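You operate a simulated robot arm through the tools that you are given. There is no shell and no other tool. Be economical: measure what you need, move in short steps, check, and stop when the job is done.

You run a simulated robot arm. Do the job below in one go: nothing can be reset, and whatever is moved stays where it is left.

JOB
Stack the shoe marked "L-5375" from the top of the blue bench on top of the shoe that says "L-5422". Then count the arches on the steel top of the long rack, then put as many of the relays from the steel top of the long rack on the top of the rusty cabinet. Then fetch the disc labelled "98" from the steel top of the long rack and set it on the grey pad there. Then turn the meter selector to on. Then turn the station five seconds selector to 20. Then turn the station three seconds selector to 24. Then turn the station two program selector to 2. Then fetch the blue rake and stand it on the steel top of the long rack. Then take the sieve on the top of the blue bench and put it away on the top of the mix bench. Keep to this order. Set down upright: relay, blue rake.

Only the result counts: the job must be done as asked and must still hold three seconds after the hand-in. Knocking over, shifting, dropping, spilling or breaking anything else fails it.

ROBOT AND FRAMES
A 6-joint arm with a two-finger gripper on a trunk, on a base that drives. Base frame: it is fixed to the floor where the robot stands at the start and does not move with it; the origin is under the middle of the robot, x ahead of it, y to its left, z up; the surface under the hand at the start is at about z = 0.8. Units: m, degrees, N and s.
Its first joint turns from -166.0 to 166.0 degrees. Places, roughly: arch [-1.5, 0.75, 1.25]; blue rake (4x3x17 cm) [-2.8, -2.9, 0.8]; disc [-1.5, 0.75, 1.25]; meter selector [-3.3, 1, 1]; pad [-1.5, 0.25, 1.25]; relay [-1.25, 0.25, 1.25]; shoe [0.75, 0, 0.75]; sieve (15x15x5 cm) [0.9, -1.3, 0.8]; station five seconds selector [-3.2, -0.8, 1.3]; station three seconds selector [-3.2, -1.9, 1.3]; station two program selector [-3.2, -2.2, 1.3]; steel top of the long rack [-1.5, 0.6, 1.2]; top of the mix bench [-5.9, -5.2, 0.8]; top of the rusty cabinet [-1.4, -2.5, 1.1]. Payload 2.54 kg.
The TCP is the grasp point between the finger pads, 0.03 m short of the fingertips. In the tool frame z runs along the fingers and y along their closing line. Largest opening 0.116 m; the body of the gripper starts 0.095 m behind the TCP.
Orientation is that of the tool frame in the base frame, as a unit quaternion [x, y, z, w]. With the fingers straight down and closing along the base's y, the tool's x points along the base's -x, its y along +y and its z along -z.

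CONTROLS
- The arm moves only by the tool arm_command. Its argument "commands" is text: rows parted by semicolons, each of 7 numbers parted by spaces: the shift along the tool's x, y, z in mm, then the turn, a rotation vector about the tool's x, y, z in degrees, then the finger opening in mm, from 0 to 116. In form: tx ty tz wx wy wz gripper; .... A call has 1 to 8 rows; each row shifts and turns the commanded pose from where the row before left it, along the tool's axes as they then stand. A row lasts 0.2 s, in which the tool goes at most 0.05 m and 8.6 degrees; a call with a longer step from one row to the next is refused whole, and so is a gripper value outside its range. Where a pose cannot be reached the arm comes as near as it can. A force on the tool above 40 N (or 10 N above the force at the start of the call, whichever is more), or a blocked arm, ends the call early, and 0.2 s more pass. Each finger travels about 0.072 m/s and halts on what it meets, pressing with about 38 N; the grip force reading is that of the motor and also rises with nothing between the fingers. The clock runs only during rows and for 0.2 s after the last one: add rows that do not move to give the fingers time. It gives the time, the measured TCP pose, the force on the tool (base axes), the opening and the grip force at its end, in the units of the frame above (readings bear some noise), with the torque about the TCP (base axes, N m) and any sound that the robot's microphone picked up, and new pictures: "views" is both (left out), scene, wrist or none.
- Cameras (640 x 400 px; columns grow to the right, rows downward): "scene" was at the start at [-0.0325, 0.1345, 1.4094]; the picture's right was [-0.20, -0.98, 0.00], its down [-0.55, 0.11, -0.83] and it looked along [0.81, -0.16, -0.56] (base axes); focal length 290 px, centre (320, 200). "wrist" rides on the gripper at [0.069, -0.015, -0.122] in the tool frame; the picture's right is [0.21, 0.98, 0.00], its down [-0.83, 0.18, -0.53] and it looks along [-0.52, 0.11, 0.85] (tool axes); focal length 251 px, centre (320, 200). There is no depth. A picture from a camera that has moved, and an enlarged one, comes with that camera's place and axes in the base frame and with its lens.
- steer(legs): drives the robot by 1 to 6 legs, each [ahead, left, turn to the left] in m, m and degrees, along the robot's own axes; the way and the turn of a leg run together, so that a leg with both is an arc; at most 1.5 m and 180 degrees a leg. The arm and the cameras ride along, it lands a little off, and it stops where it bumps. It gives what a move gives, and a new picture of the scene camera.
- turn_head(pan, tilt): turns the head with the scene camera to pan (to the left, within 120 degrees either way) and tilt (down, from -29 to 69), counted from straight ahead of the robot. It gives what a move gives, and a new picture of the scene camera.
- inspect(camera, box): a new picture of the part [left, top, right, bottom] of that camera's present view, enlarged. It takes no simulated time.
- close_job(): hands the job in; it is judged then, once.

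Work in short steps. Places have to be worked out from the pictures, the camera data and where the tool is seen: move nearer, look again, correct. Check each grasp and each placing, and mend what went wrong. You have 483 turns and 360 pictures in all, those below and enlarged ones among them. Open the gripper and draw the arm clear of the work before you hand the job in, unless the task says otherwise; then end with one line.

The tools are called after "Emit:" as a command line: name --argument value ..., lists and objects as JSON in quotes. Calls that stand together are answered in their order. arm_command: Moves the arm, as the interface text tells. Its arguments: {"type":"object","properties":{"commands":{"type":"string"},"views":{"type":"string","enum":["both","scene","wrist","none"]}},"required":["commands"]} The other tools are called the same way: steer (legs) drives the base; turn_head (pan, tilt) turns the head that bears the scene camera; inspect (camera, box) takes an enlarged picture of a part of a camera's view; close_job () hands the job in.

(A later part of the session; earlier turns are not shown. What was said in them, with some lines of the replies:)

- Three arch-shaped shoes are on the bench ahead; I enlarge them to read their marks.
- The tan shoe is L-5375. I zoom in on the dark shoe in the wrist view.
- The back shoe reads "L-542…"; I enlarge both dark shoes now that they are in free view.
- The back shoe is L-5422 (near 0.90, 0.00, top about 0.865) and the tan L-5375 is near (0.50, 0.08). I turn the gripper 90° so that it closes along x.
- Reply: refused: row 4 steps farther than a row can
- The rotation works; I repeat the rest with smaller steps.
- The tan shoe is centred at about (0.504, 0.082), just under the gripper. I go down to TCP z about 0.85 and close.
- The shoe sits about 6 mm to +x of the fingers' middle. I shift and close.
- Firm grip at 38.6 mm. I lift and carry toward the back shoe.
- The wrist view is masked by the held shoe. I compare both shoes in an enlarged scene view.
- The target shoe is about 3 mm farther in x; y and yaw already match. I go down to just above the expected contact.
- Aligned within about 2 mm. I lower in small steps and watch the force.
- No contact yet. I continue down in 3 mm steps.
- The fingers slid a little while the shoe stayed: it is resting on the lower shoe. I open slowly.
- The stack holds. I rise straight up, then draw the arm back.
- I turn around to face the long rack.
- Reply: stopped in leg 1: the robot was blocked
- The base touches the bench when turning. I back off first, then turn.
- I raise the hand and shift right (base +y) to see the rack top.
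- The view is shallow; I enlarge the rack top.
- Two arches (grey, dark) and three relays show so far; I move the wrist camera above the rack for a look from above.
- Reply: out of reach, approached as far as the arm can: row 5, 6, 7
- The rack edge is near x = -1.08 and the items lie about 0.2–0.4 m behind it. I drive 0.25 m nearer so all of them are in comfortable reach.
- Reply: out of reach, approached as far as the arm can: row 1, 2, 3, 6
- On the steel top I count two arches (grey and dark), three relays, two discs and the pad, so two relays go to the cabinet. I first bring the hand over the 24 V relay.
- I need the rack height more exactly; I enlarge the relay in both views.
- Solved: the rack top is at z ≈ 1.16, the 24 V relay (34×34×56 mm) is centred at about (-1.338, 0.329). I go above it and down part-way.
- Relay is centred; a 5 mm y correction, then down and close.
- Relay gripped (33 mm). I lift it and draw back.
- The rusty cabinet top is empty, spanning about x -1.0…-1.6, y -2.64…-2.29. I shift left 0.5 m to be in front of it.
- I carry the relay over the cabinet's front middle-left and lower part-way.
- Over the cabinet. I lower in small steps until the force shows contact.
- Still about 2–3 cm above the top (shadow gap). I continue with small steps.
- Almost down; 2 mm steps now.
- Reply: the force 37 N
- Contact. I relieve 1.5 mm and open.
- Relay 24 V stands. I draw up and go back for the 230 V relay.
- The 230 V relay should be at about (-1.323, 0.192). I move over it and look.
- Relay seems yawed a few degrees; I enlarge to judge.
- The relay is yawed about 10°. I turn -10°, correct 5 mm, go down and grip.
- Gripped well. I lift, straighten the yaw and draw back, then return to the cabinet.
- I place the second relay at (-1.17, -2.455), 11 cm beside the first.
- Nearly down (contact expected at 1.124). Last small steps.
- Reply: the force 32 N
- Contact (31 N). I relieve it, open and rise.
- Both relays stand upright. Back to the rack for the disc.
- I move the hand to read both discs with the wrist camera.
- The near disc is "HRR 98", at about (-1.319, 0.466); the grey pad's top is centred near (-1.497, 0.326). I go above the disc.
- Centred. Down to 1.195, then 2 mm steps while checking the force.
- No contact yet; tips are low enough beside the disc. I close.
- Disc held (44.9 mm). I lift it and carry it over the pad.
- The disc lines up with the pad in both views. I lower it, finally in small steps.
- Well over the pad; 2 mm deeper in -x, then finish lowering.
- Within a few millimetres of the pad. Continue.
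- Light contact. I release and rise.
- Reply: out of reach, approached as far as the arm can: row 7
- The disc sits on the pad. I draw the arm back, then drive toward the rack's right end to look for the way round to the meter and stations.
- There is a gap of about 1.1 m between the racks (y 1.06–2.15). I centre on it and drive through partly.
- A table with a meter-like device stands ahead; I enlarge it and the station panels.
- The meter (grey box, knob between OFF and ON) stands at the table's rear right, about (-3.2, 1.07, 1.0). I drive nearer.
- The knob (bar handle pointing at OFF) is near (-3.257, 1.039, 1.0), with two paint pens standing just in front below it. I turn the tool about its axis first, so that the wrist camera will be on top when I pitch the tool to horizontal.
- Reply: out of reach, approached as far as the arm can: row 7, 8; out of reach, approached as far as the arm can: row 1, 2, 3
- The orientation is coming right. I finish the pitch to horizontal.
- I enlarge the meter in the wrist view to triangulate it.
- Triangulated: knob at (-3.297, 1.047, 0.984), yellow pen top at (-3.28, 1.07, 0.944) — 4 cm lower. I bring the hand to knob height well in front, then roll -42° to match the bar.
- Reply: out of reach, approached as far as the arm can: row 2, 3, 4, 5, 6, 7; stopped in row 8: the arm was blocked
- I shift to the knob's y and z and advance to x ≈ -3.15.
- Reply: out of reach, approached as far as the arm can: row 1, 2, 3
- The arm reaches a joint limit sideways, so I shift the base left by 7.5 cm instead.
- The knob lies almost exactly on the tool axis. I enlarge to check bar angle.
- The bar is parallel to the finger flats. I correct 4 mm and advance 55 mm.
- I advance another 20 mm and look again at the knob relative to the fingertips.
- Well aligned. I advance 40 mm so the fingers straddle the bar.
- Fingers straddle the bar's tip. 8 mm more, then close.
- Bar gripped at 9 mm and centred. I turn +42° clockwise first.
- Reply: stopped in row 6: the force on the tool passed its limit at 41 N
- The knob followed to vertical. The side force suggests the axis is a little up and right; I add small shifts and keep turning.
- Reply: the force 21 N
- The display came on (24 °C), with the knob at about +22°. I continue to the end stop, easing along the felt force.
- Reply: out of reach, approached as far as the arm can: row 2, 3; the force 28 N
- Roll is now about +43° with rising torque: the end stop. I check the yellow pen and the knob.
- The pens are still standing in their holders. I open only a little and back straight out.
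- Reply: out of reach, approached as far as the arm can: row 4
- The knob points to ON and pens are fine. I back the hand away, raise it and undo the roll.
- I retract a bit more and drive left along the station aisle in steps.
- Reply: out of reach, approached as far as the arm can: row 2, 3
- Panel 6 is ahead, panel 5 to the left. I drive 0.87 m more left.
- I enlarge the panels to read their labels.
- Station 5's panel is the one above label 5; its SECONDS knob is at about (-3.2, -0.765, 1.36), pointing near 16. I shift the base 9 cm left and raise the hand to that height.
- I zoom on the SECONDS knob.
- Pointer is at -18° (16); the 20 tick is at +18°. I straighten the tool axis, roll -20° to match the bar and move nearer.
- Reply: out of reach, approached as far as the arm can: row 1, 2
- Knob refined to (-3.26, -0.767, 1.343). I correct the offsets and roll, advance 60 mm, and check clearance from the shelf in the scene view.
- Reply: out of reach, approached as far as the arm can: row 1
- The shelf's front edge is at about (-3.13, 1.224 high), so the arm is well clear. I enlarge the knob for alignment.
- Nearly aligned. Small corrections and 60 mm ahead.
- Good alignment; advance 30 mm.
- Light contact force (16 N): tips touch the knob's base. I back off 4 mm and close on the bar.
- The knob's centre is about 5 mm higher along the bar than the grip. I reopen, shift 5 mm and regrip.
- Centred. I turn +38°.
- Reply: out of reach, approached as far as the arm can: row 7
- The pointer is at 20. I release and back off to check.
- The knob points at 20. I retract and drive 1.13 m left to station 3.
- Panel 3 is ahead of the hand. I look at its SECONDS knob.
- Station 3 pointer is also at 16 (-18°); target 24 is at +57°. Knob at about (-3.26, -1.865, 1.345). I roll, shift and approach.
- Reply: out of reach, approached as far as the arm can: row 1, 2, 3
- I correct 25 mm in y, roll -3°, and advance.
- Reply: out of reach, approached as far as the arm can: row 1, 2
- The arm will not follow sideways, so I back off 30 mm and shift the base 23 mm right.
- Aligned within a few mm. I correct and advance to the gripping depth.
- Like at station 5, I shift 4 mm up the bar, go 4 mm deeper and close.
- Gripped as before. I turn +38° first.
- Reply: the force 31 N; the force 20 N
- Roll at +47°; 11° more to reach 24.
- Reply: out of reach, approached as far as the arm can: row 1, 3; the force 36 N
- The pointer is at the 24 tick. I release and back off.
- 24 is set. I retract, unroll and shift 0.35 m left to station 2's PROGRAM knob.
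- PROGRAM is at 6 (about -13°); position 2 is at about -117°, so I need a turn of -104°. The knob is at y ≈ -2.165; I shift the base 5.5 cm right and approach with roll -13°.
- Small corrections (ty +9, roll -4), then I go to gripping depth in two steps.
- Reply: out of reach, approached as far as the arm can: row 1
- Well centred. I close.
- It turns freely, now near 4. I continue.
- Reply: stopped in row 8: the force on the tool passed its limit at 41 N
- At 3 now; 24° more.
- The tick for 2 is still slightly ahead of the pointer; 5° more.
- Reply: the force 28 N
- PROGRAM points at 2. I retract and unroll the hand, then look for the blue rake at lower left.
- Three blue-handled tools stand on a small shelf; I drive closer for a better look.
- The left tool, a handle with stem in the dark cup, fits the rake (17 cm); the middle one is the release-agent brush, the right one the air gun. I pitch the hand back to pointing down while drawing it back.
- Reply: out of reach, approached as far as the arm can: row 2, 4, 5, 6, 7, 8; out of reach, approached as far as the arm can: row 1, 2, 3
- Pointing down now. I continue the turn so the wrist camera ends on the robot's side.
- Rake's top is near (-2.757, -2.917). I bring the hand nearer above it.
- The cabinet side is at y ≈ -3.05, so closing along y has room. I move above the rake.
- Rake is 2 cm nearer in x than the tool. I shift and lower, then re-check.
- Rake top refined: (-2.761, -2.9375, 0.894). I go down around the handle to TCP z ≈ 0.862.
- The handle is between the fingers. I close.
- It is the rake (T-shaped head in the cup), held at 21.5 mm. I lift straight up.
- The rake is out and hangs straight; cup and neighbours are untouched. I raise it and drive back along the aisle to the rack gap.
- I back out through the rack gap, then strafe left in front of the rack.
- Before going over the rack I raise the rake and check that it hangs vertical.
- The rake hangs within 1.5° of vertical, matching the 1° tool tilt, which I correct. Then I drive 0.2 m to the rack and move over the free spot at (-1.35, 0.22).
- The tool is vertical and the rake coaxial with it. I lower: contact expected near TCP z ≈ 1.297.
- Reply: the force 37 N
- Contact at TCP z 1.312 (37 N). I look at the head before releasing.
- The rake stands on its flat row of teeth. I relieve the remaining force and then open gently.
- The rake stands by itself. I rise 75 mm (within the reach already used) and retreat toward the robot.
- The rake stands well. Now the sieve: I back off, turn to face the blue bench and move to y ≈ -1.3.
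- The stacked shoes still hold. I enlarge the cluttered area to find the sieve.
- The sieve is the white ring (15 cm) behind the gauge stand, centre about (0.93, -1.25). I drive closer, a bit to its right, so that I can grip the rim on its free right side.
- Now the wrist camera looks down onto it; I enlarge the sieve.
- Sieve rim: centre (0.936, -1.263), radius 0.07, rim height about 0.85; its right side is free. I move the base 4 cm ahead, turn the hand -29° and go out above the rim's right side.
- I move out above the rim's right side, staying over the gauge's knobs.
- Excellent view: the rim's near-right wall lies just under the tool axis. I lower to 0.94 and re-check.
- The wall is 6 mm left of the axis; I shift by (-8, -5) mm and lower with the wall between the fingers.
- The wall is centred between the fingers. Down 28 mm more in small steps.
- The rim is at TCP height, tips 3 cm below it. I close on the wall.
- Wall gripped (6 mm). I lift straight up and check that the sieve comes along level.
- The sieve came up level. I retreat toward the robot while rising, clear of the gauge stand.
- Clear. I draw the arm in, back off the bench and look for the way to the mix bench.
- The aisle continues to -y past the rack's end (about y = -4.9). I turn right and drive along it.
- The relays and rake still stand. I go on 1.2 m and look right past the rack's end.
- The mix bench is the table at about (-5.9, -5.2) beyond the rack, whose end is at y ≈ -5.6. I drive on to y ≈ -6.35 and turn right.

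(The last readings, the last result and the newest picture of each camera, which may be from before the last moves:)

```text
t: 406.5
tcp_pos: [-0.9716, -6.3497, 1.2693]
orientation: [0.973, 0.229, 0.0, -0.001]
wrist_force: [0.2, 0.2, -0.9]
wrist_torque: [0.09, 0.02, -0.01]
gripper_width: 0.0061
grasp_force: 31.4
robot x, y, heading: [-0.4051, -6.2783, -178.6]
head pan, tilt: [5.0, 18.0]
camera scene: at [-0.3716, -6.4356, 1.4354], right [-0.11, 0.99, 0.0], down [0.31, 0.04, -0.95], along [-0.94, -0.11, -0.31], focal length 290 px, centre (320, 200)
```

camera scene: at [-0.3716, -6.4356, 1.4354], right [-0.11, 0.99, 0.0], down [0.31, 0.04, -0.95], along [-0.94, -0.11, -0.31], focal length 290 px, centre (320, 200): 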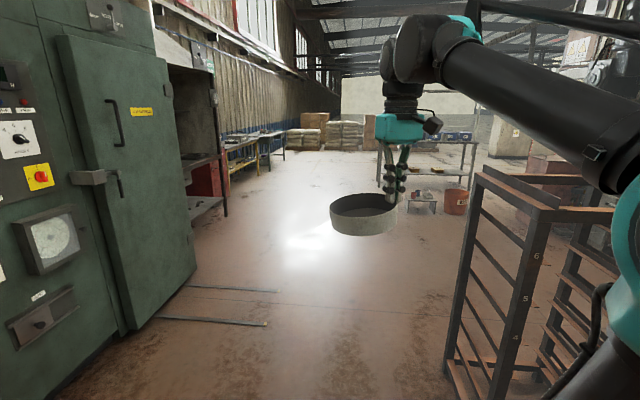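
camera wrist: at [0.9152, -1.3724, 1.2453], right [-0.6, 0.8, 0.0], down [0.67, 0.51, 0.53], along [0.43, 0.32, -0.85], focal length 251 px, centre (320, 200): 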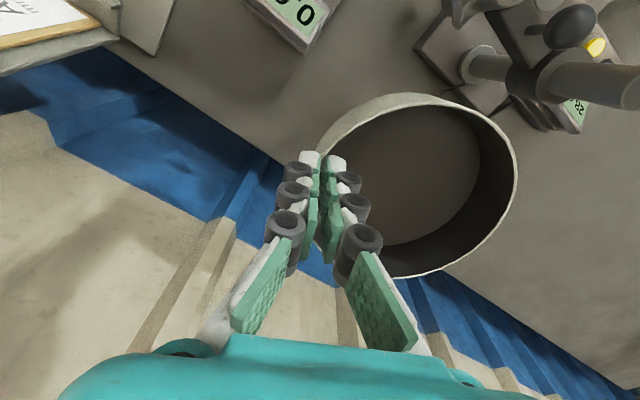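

The way west is free between rack end and oven rails. I drive 2.8 m, keeping to the middle.

Emit:
steer --legs '[[1.4, 0.1, -1.4], [1.3, -0.3, 0]]'

Emit:
inspect --camera "scene" --box '[330, 100, 640, 280]'

```text
t: 419.8
tcp_pos: [-3.6847, -6.2028, 1.27]
orientation: [0.974, 0.228, 0.0, -0.001]
wrist_force: [0.4, 0.5, -1.9]
wrist_torque: [0.09, -0.02, 0.02]
gripper_width: 0.0061
grasp_force: 31.5
robot x, y, heading: [-3.1205, -6.1313, -178.7]
head pan, tilt: [5.0, 18.0]
camera scene: at [-3.0849, -6.2896, 1.4354], right [-0.11, 0.99, 0.0], down [0.31, 0.04, -0.95], along [-0.94, -0.11, -0.31], focal length 290 px, centre (320, 200)
```

scene: 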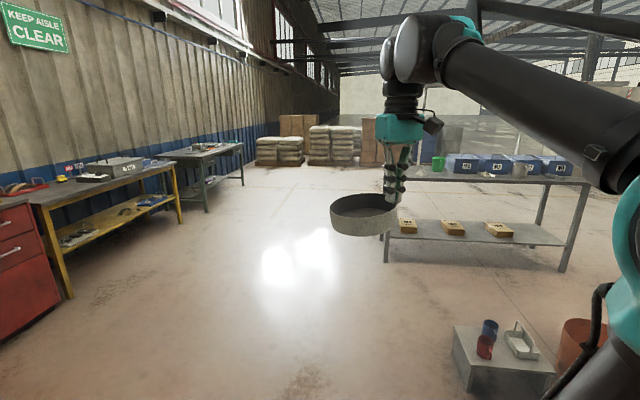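

```text
2.06 times, centred on (485, 190) of scene
camera zoom: at [-3.0849, -6.2896, 1.4354], right [-0.11, 0.99, 0.0], down [0.31, 0.04, -0.95], along [-0.94, -0.11, -0.31], focal length 598 px, centre (-21, 221)
```

zoom: 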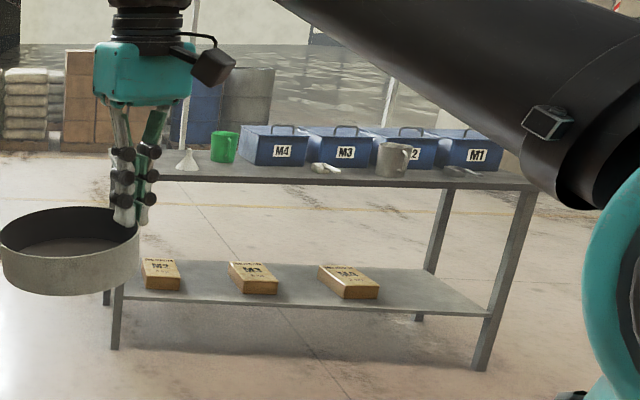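

This is the mix bench (M1–M4 boxes); a free strip runs along its front edge (x ≈ -5.6…-5.83). I drive up along y ≈ -6.1, clear of the small stool.

Emit:
steer --legs '[[1.0, 0, -1.3], [0.8, 0, 0]]'

Emit:
turn_head --pan -15 --tilt 30

```text
t: 428.9
tcp_pos: [-5.495, -6.1755, 1.2702]
orientation: [0.979, 0.205, 0.0, -0.001]
wrist_force: [0.5, -0.6, -1.7]
wrist_torque: [0.09, 0.0, 0.01]
gripper_width: 0.0059
grasp_force: 31.5
robot x, y, heading: [-4.9268, -6.132, 178.7]
head pan, tilt: [5.0, 18.0]
camera scene: at [-4.9011, -6.2901, 1.4354], right [-0.07, 1.0, 0.0], down [0.31, 0.02, -0.95], along [-0.95, -0.06, -0.31], focal length 290 px, centre (320, 200)
```

scene: 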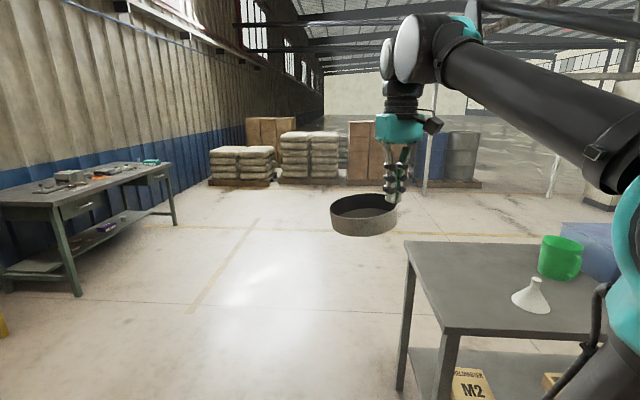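

```text
t: 429.7
tcp_pos: [-5.4957, -6.1751, 1.2696]
orientation: [0.979, 0.204, -0.001, -0.001]
wrist_force: [-0.6, 0.1, -2.1]
wrist_torque: [0.09, 0.02, -0.01]
gripper_width: 0.006
grasp_force: 31.1
robot x, y, heading: [-4.9251, -6.133, 178.5]
head pan, tilt: [-15.0, 30.0]
camera scene: at [-4.8949, -6.2587, 1.4161], right [0.28, 0.96, 0.0], down [0.48, -0.14, -0.87], along [-0.83, 0.24, -0.5], focal length 290 px, centre (320, 200)
```

scene: 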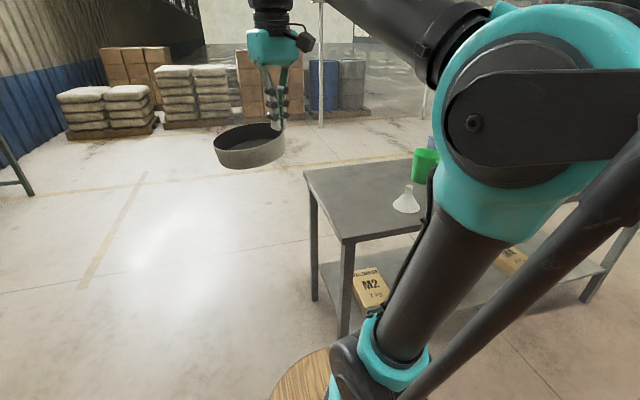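

Bench corner at (-5.615, -5.96); the funnel base is near (-5.78, -5.63). I will set the sieve at about (-5.85, -5.83). I drive 0.24 m ahead and look from above.

Emit:
steer --legs '[[0.24, 0, 0]]'

Emit:
arm_command --commands "0 -30 0 0 0 0 0; -8 -45 0 0 0 0 0; -8 -45 0 0 0 0 0; -8 -45 0 0 0 0 0; -8 -45 0 0 0 0 0; -8 -45 0 0 0 0 0; -8 -45 0 0 0 0 0; 0 0 0 0 0 0 0" --views "both"

```text
t: 431.5
tcp_pos: [-5.7369, -6.1702, 1.2701]
orientation: [0.979, 0.205, -0.001, -0.001]
wrist_force: [0.1, -0.8, -2.4]
wrist_torque: [0.08, 0.02, 0.02]
gripper_width: 0.0059
grasp_force: 31.2
robot x, y, heading: [-5.1709, -6.129, 179.0]
head pan, tilt: [-15.0, 30.0]
camera scene: at [-5.1349, -6.2534, 1.4161], right [0.28, 0.96, 0.0], down [0.48, -0.14, -0.87], along [-0.83, 0.24, -0.5], focal length 290 px, centre (320, 200)
```

scene: 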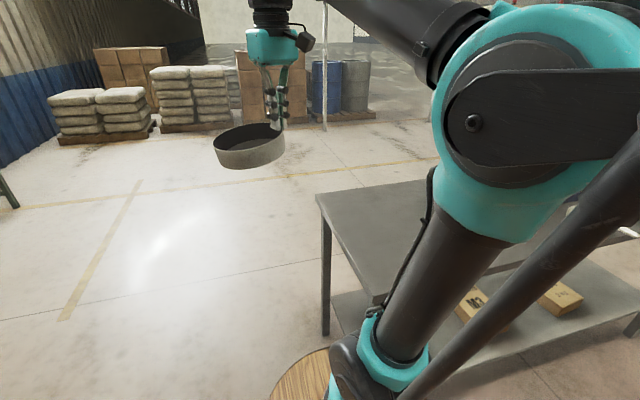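

```text
t: 433.3
tcp_pos: [-5.8997, -5.9133, 1.2696]
orientation: [0.979, 0.205, -0.001, 0.0]
wrist_force: [-0.1, 0.5, -1.6]
wrist_torque: [0.11, 0.03, 0.01]
gripper_width: 0.0062
grasp_force: 31.8
robot x, y, heading: [-5.1661, -6.13, 178.6]
head pan, tilt: [-15.0, 30.0]
camera scene: at [-5.1348, -6.2534, 1.4161], right [0.28, 0.96, 0.0], down [0.48, -0.14, -0.87], along [-0.83, 0.24, -0.5], focal length 290 px, centre (320, 200)
camera wrist: at [-5.8433, -5.8709, 1.3926], right [0.59, -0.81, 0.0], down [-0.68, -0.5, 0.53], along [-0.43, -0.31, -0.85], focal length 251 px, centre (320, 200)
```

scene: 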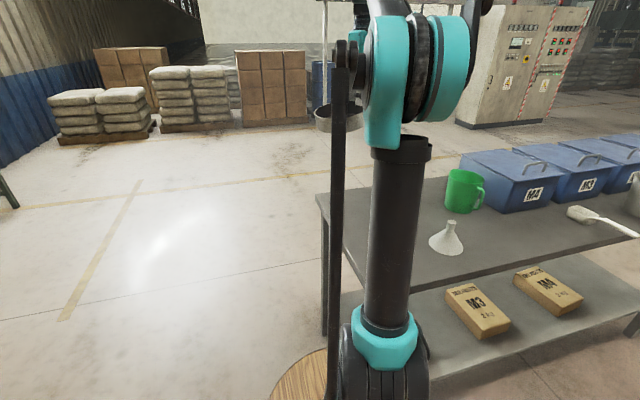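
wrist: 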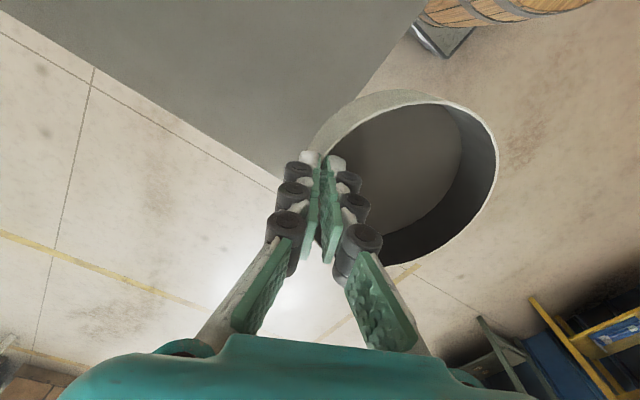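

I move over the spot and lower most of the way.

Emit:
arm_command --commands "26 -41 0 0 0 0 0; 26 -41 0 0 0 0 0; 27 -41 0 0 0 0 0; 0 0 45 0 0 0 0; 0 0 45 0 0 0 0; 0 0 45 0 0 0 0; 0 0 45 0 0 0 0; 0 0 0 0 0 0 0" --views "both"

```text
t: 435.1
tcp_pos: [-5.8762, -5.769, 1.0911]
orientation: [0.979, 0.204, -0.001, -0.001]
wrist_force: [0.1, -0.2, -1.2]
wrist_torque: [0.08, -0.01, -0.02]
gripper_width: 0.0057
grasp_force: 31.3
robot x, y, heading: [-5.1652, -6.125, 178.5]
head pan, tilt: [-15.0, 30.0]
camera scene: at [-5.1349, -6.2533, 1.4161], right [0.28, 0.96, 0.0], down [0.48, -0.14, -0.87], along [-0.83, 0.24, -0.5], focal length 290 px, centre (320, 200)
camera wrist: at [-5.8189, -5.727, 1.2129], right [0.59, -0.81, 0.0], down [-0.68, -0.5, 0.53], along [-0.43, -0.31, -0.85], focal length 251 px, centre (320, 200)
```

scene: 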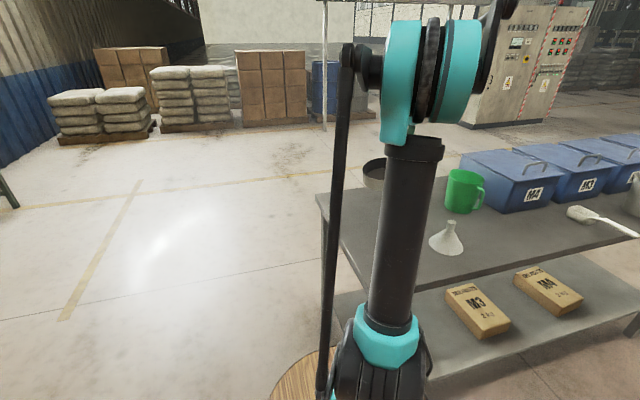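
wrist: 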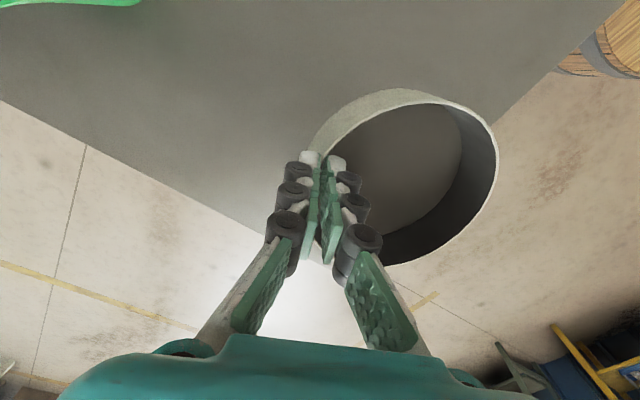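

The landing spot lies well inside the bench top. I lower to just above it.

Emit:
arm_command --commands "0 0 45 0 0 0 0; 0 0 45 0 0 0 0; 0 0 45 0 0 0 0; 0 0 40 0 0 0 0; 0 0 0 0 0 0 0" --views "wrist"

Emit:
inspect --camera "scene" --box '[310, 140, 480, 270]'

```text
t: 436.3
tcp_pos: [-5.8754, -5.7704, 0.9152]
orientation: [0.979, 0.205, -0.002, 0.0]
wrist_force: [0.8, 0.9, -0.1]
wrist_torque: [-0.04, 0.09, 0.0]
gripper_width: 0.0057
grasp_force: 31.2
robot x, y, heading: [-5.1641, -6.1267, 178.7]
head pan, tilt: [-15.0, 30.0]
camera wrist: at [-5.8194, -5.7287, 1.0366], right [0.59, -0.81, 0.0], down [-0.68, -0.5, 0.53], along [-0.43, -0.31, -0.85], focal length 251 px, centre (320, 200)
```

wrist: 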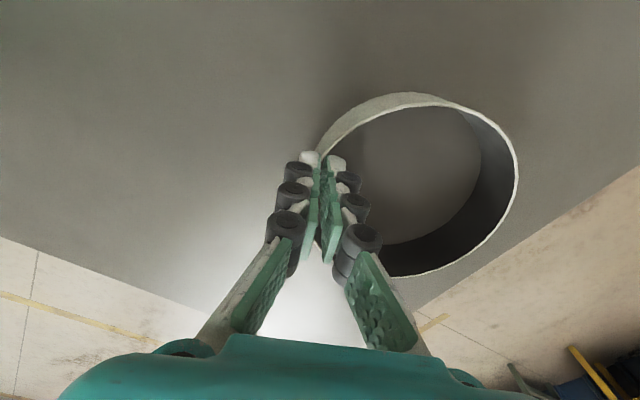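

```text
3.08 times, centred on (395, 205) of scene
camera zoom: at [-5.1349, -6.2533, 1.4161], right [0.28, 0.96, 0.0], down [0.48, -0.14, -0.87], along [-0.83, 0.24, -0.5], focal length 891 px, centre (89, 185)
```

zoom: 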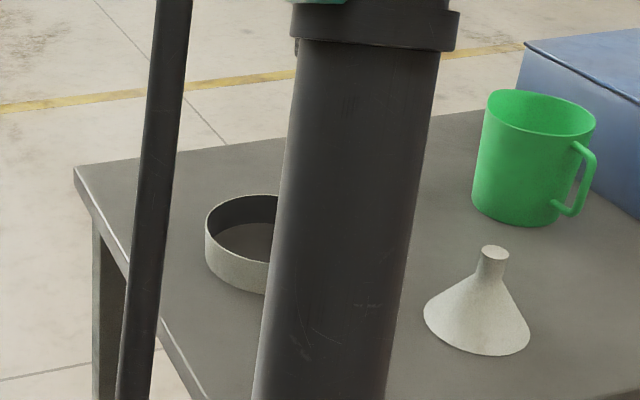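

The sieve seems to touch already (weight off, ring levelled). I check with small steps.

Emit:
arm_command --commands "0 0 1.5 0 0 0 0; 0 0 1.5 0 0 0 0; 0 0 0 0 0 0 0" --views "none"

```text
t: 437.1
tcp_pos: [-5.8766, -5.7711, 0.9119]
orientation: [0.979, 0.205, 0.0, -0.001]
wrist_force: [1.1, 1.2, 15.4]
wrist_torque: [-0.37, 0.8, -0.05]
gripper_width: 0.0061
grasp_force: 31.9
robot x, y, heading: [-5.1647, -6.1295, 178.8]
head pan, tilt: [-15.0, 30.0]
```

Contact (15 N). I relieve a little and open gently.

Emit:
arm_command --commands "0 0 -1 0 0 0 0; 0 0 0 0 0 0 8; 0 0 0 0 0 0 14; 0 0 0 0 0 0 24; 0 0 0 0 0 0 36; 0 0 0 0 0 0 44; 0 0 0 0 0 0 44" --views "wrist"

```text
t: 438.7
tcp_pos: [-5.877, -5.7702, 0.9123]
orientation: [0.979, 0.205, -0.001, 0.0]
wrist_force: [0.5, 0.3, 0.1]
wrist_torque: [0.04, 0.02, 0.01]
gripper_width: 0.0441
grasp_force: 0.1
robot x, y, heading: [-5.1673, -6.1283, 178.8]
head pan, tilt: [-15.0, 30.0]
camera wrist: at [-5.8197, -5.7281, 1.0356], right [0.59, -0.81, 0.0], down [-0.68, -0.5, 0.53], along [-0.43, -0.31, -0.85], focal length 251 px, centre (320, 200)
```

wrist: 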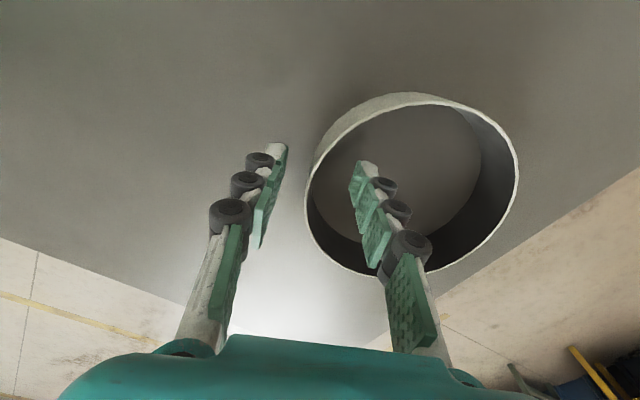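

Released and standing flat. I rise straight up and check.

Emit:
arm_command --commands "0 0 -20 0 0 0 44; 0 0 -40 0 0 0 44; 0 0 -45 0 0 0 44; 0 0 -45 0 0 0 44; 0 0 -45 0 0 0 44; 0 0 -45 0 0 0 44; 0 0 0 0 0 0 44" --views "wrist"

Emit:
arm_command --commands "40 20 -10 0 0 0 44; 40 20 -10 0 0 0 44; 40 20 0 0 0 0 44; 30 20 0 0 0 0 44; 0 0 0 0 0 0 44" --views "scene"

```text
t: 440.3
tcp_pos: [-5.878, -5.7686, 1.1533]
orientation: [0.979, 0.204, -0.001, -0.001]
wrist_force: [0.1, 0.1, -0.5]
wrist_torque: [-0.01, 0.02, -0.02]
gripper_width: 0.0442
grasp_force: 0.0
robot x, y, heading: [-5.1629, -6.1298, 178.7]
head pan, tilt: [-15.0, 30.0]
camera wrist: at [-5.8198, -5.7274, 1.2767], right [0.59, -0.81, 0.0], down [-0.68, -0.5, 0.53], along [-0.43, -0.31, -0.85], focal length 251 px, centre (320, 200)
```

wrist: 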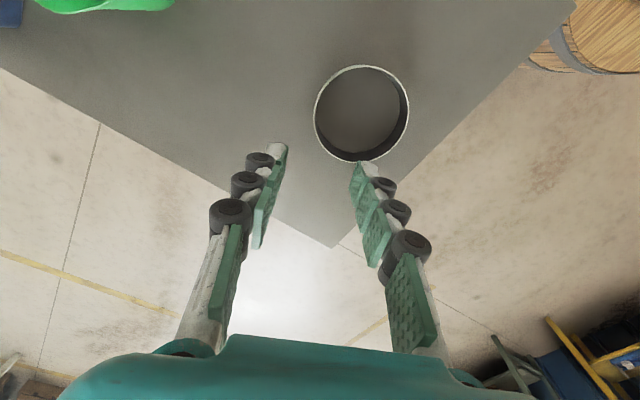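

```text
t: 441.5
tcp_pos: [-5.7064, -5.7821, 1.1733]
orientation: [0.979, 0.204, 0.0, -0.001]
wrist_force: [-0.9, -0.3, -0.4]
wrist_torque: [0.0, -0.01, 0.01]
gripper_width: 0.0441
grasp_force: 0.0
robot x, y, heading: [-5.1665, -6.1273, 178.8]
head pan, tilt: [-15.0, 30.0]
camera scene: at [-5.1349, -6.2533, 1.4161], right [0.28, 0.96, 0.0], down [0.48, -0.14, -0.87], along [-0.83, 0.24, -0.5], focal length 290 px, centre (320, 200)
```

scene: 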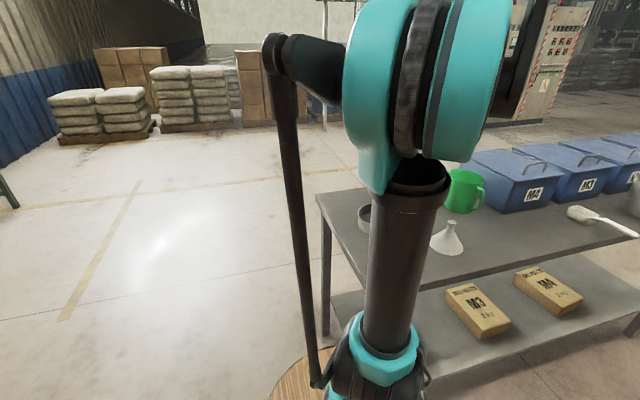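

The sieve stands on the mix bench, the gripper is open and clear, and every step has been checked. I hand the job in.

Emit:
close_job

```text
The job is handed in.
```

I did all the steps in the order you gave and handed the job in; I have no result from the judging yet. I counted two arches on the steel top, so two relays (24 V and 230 V) went to the rusty cabinet.
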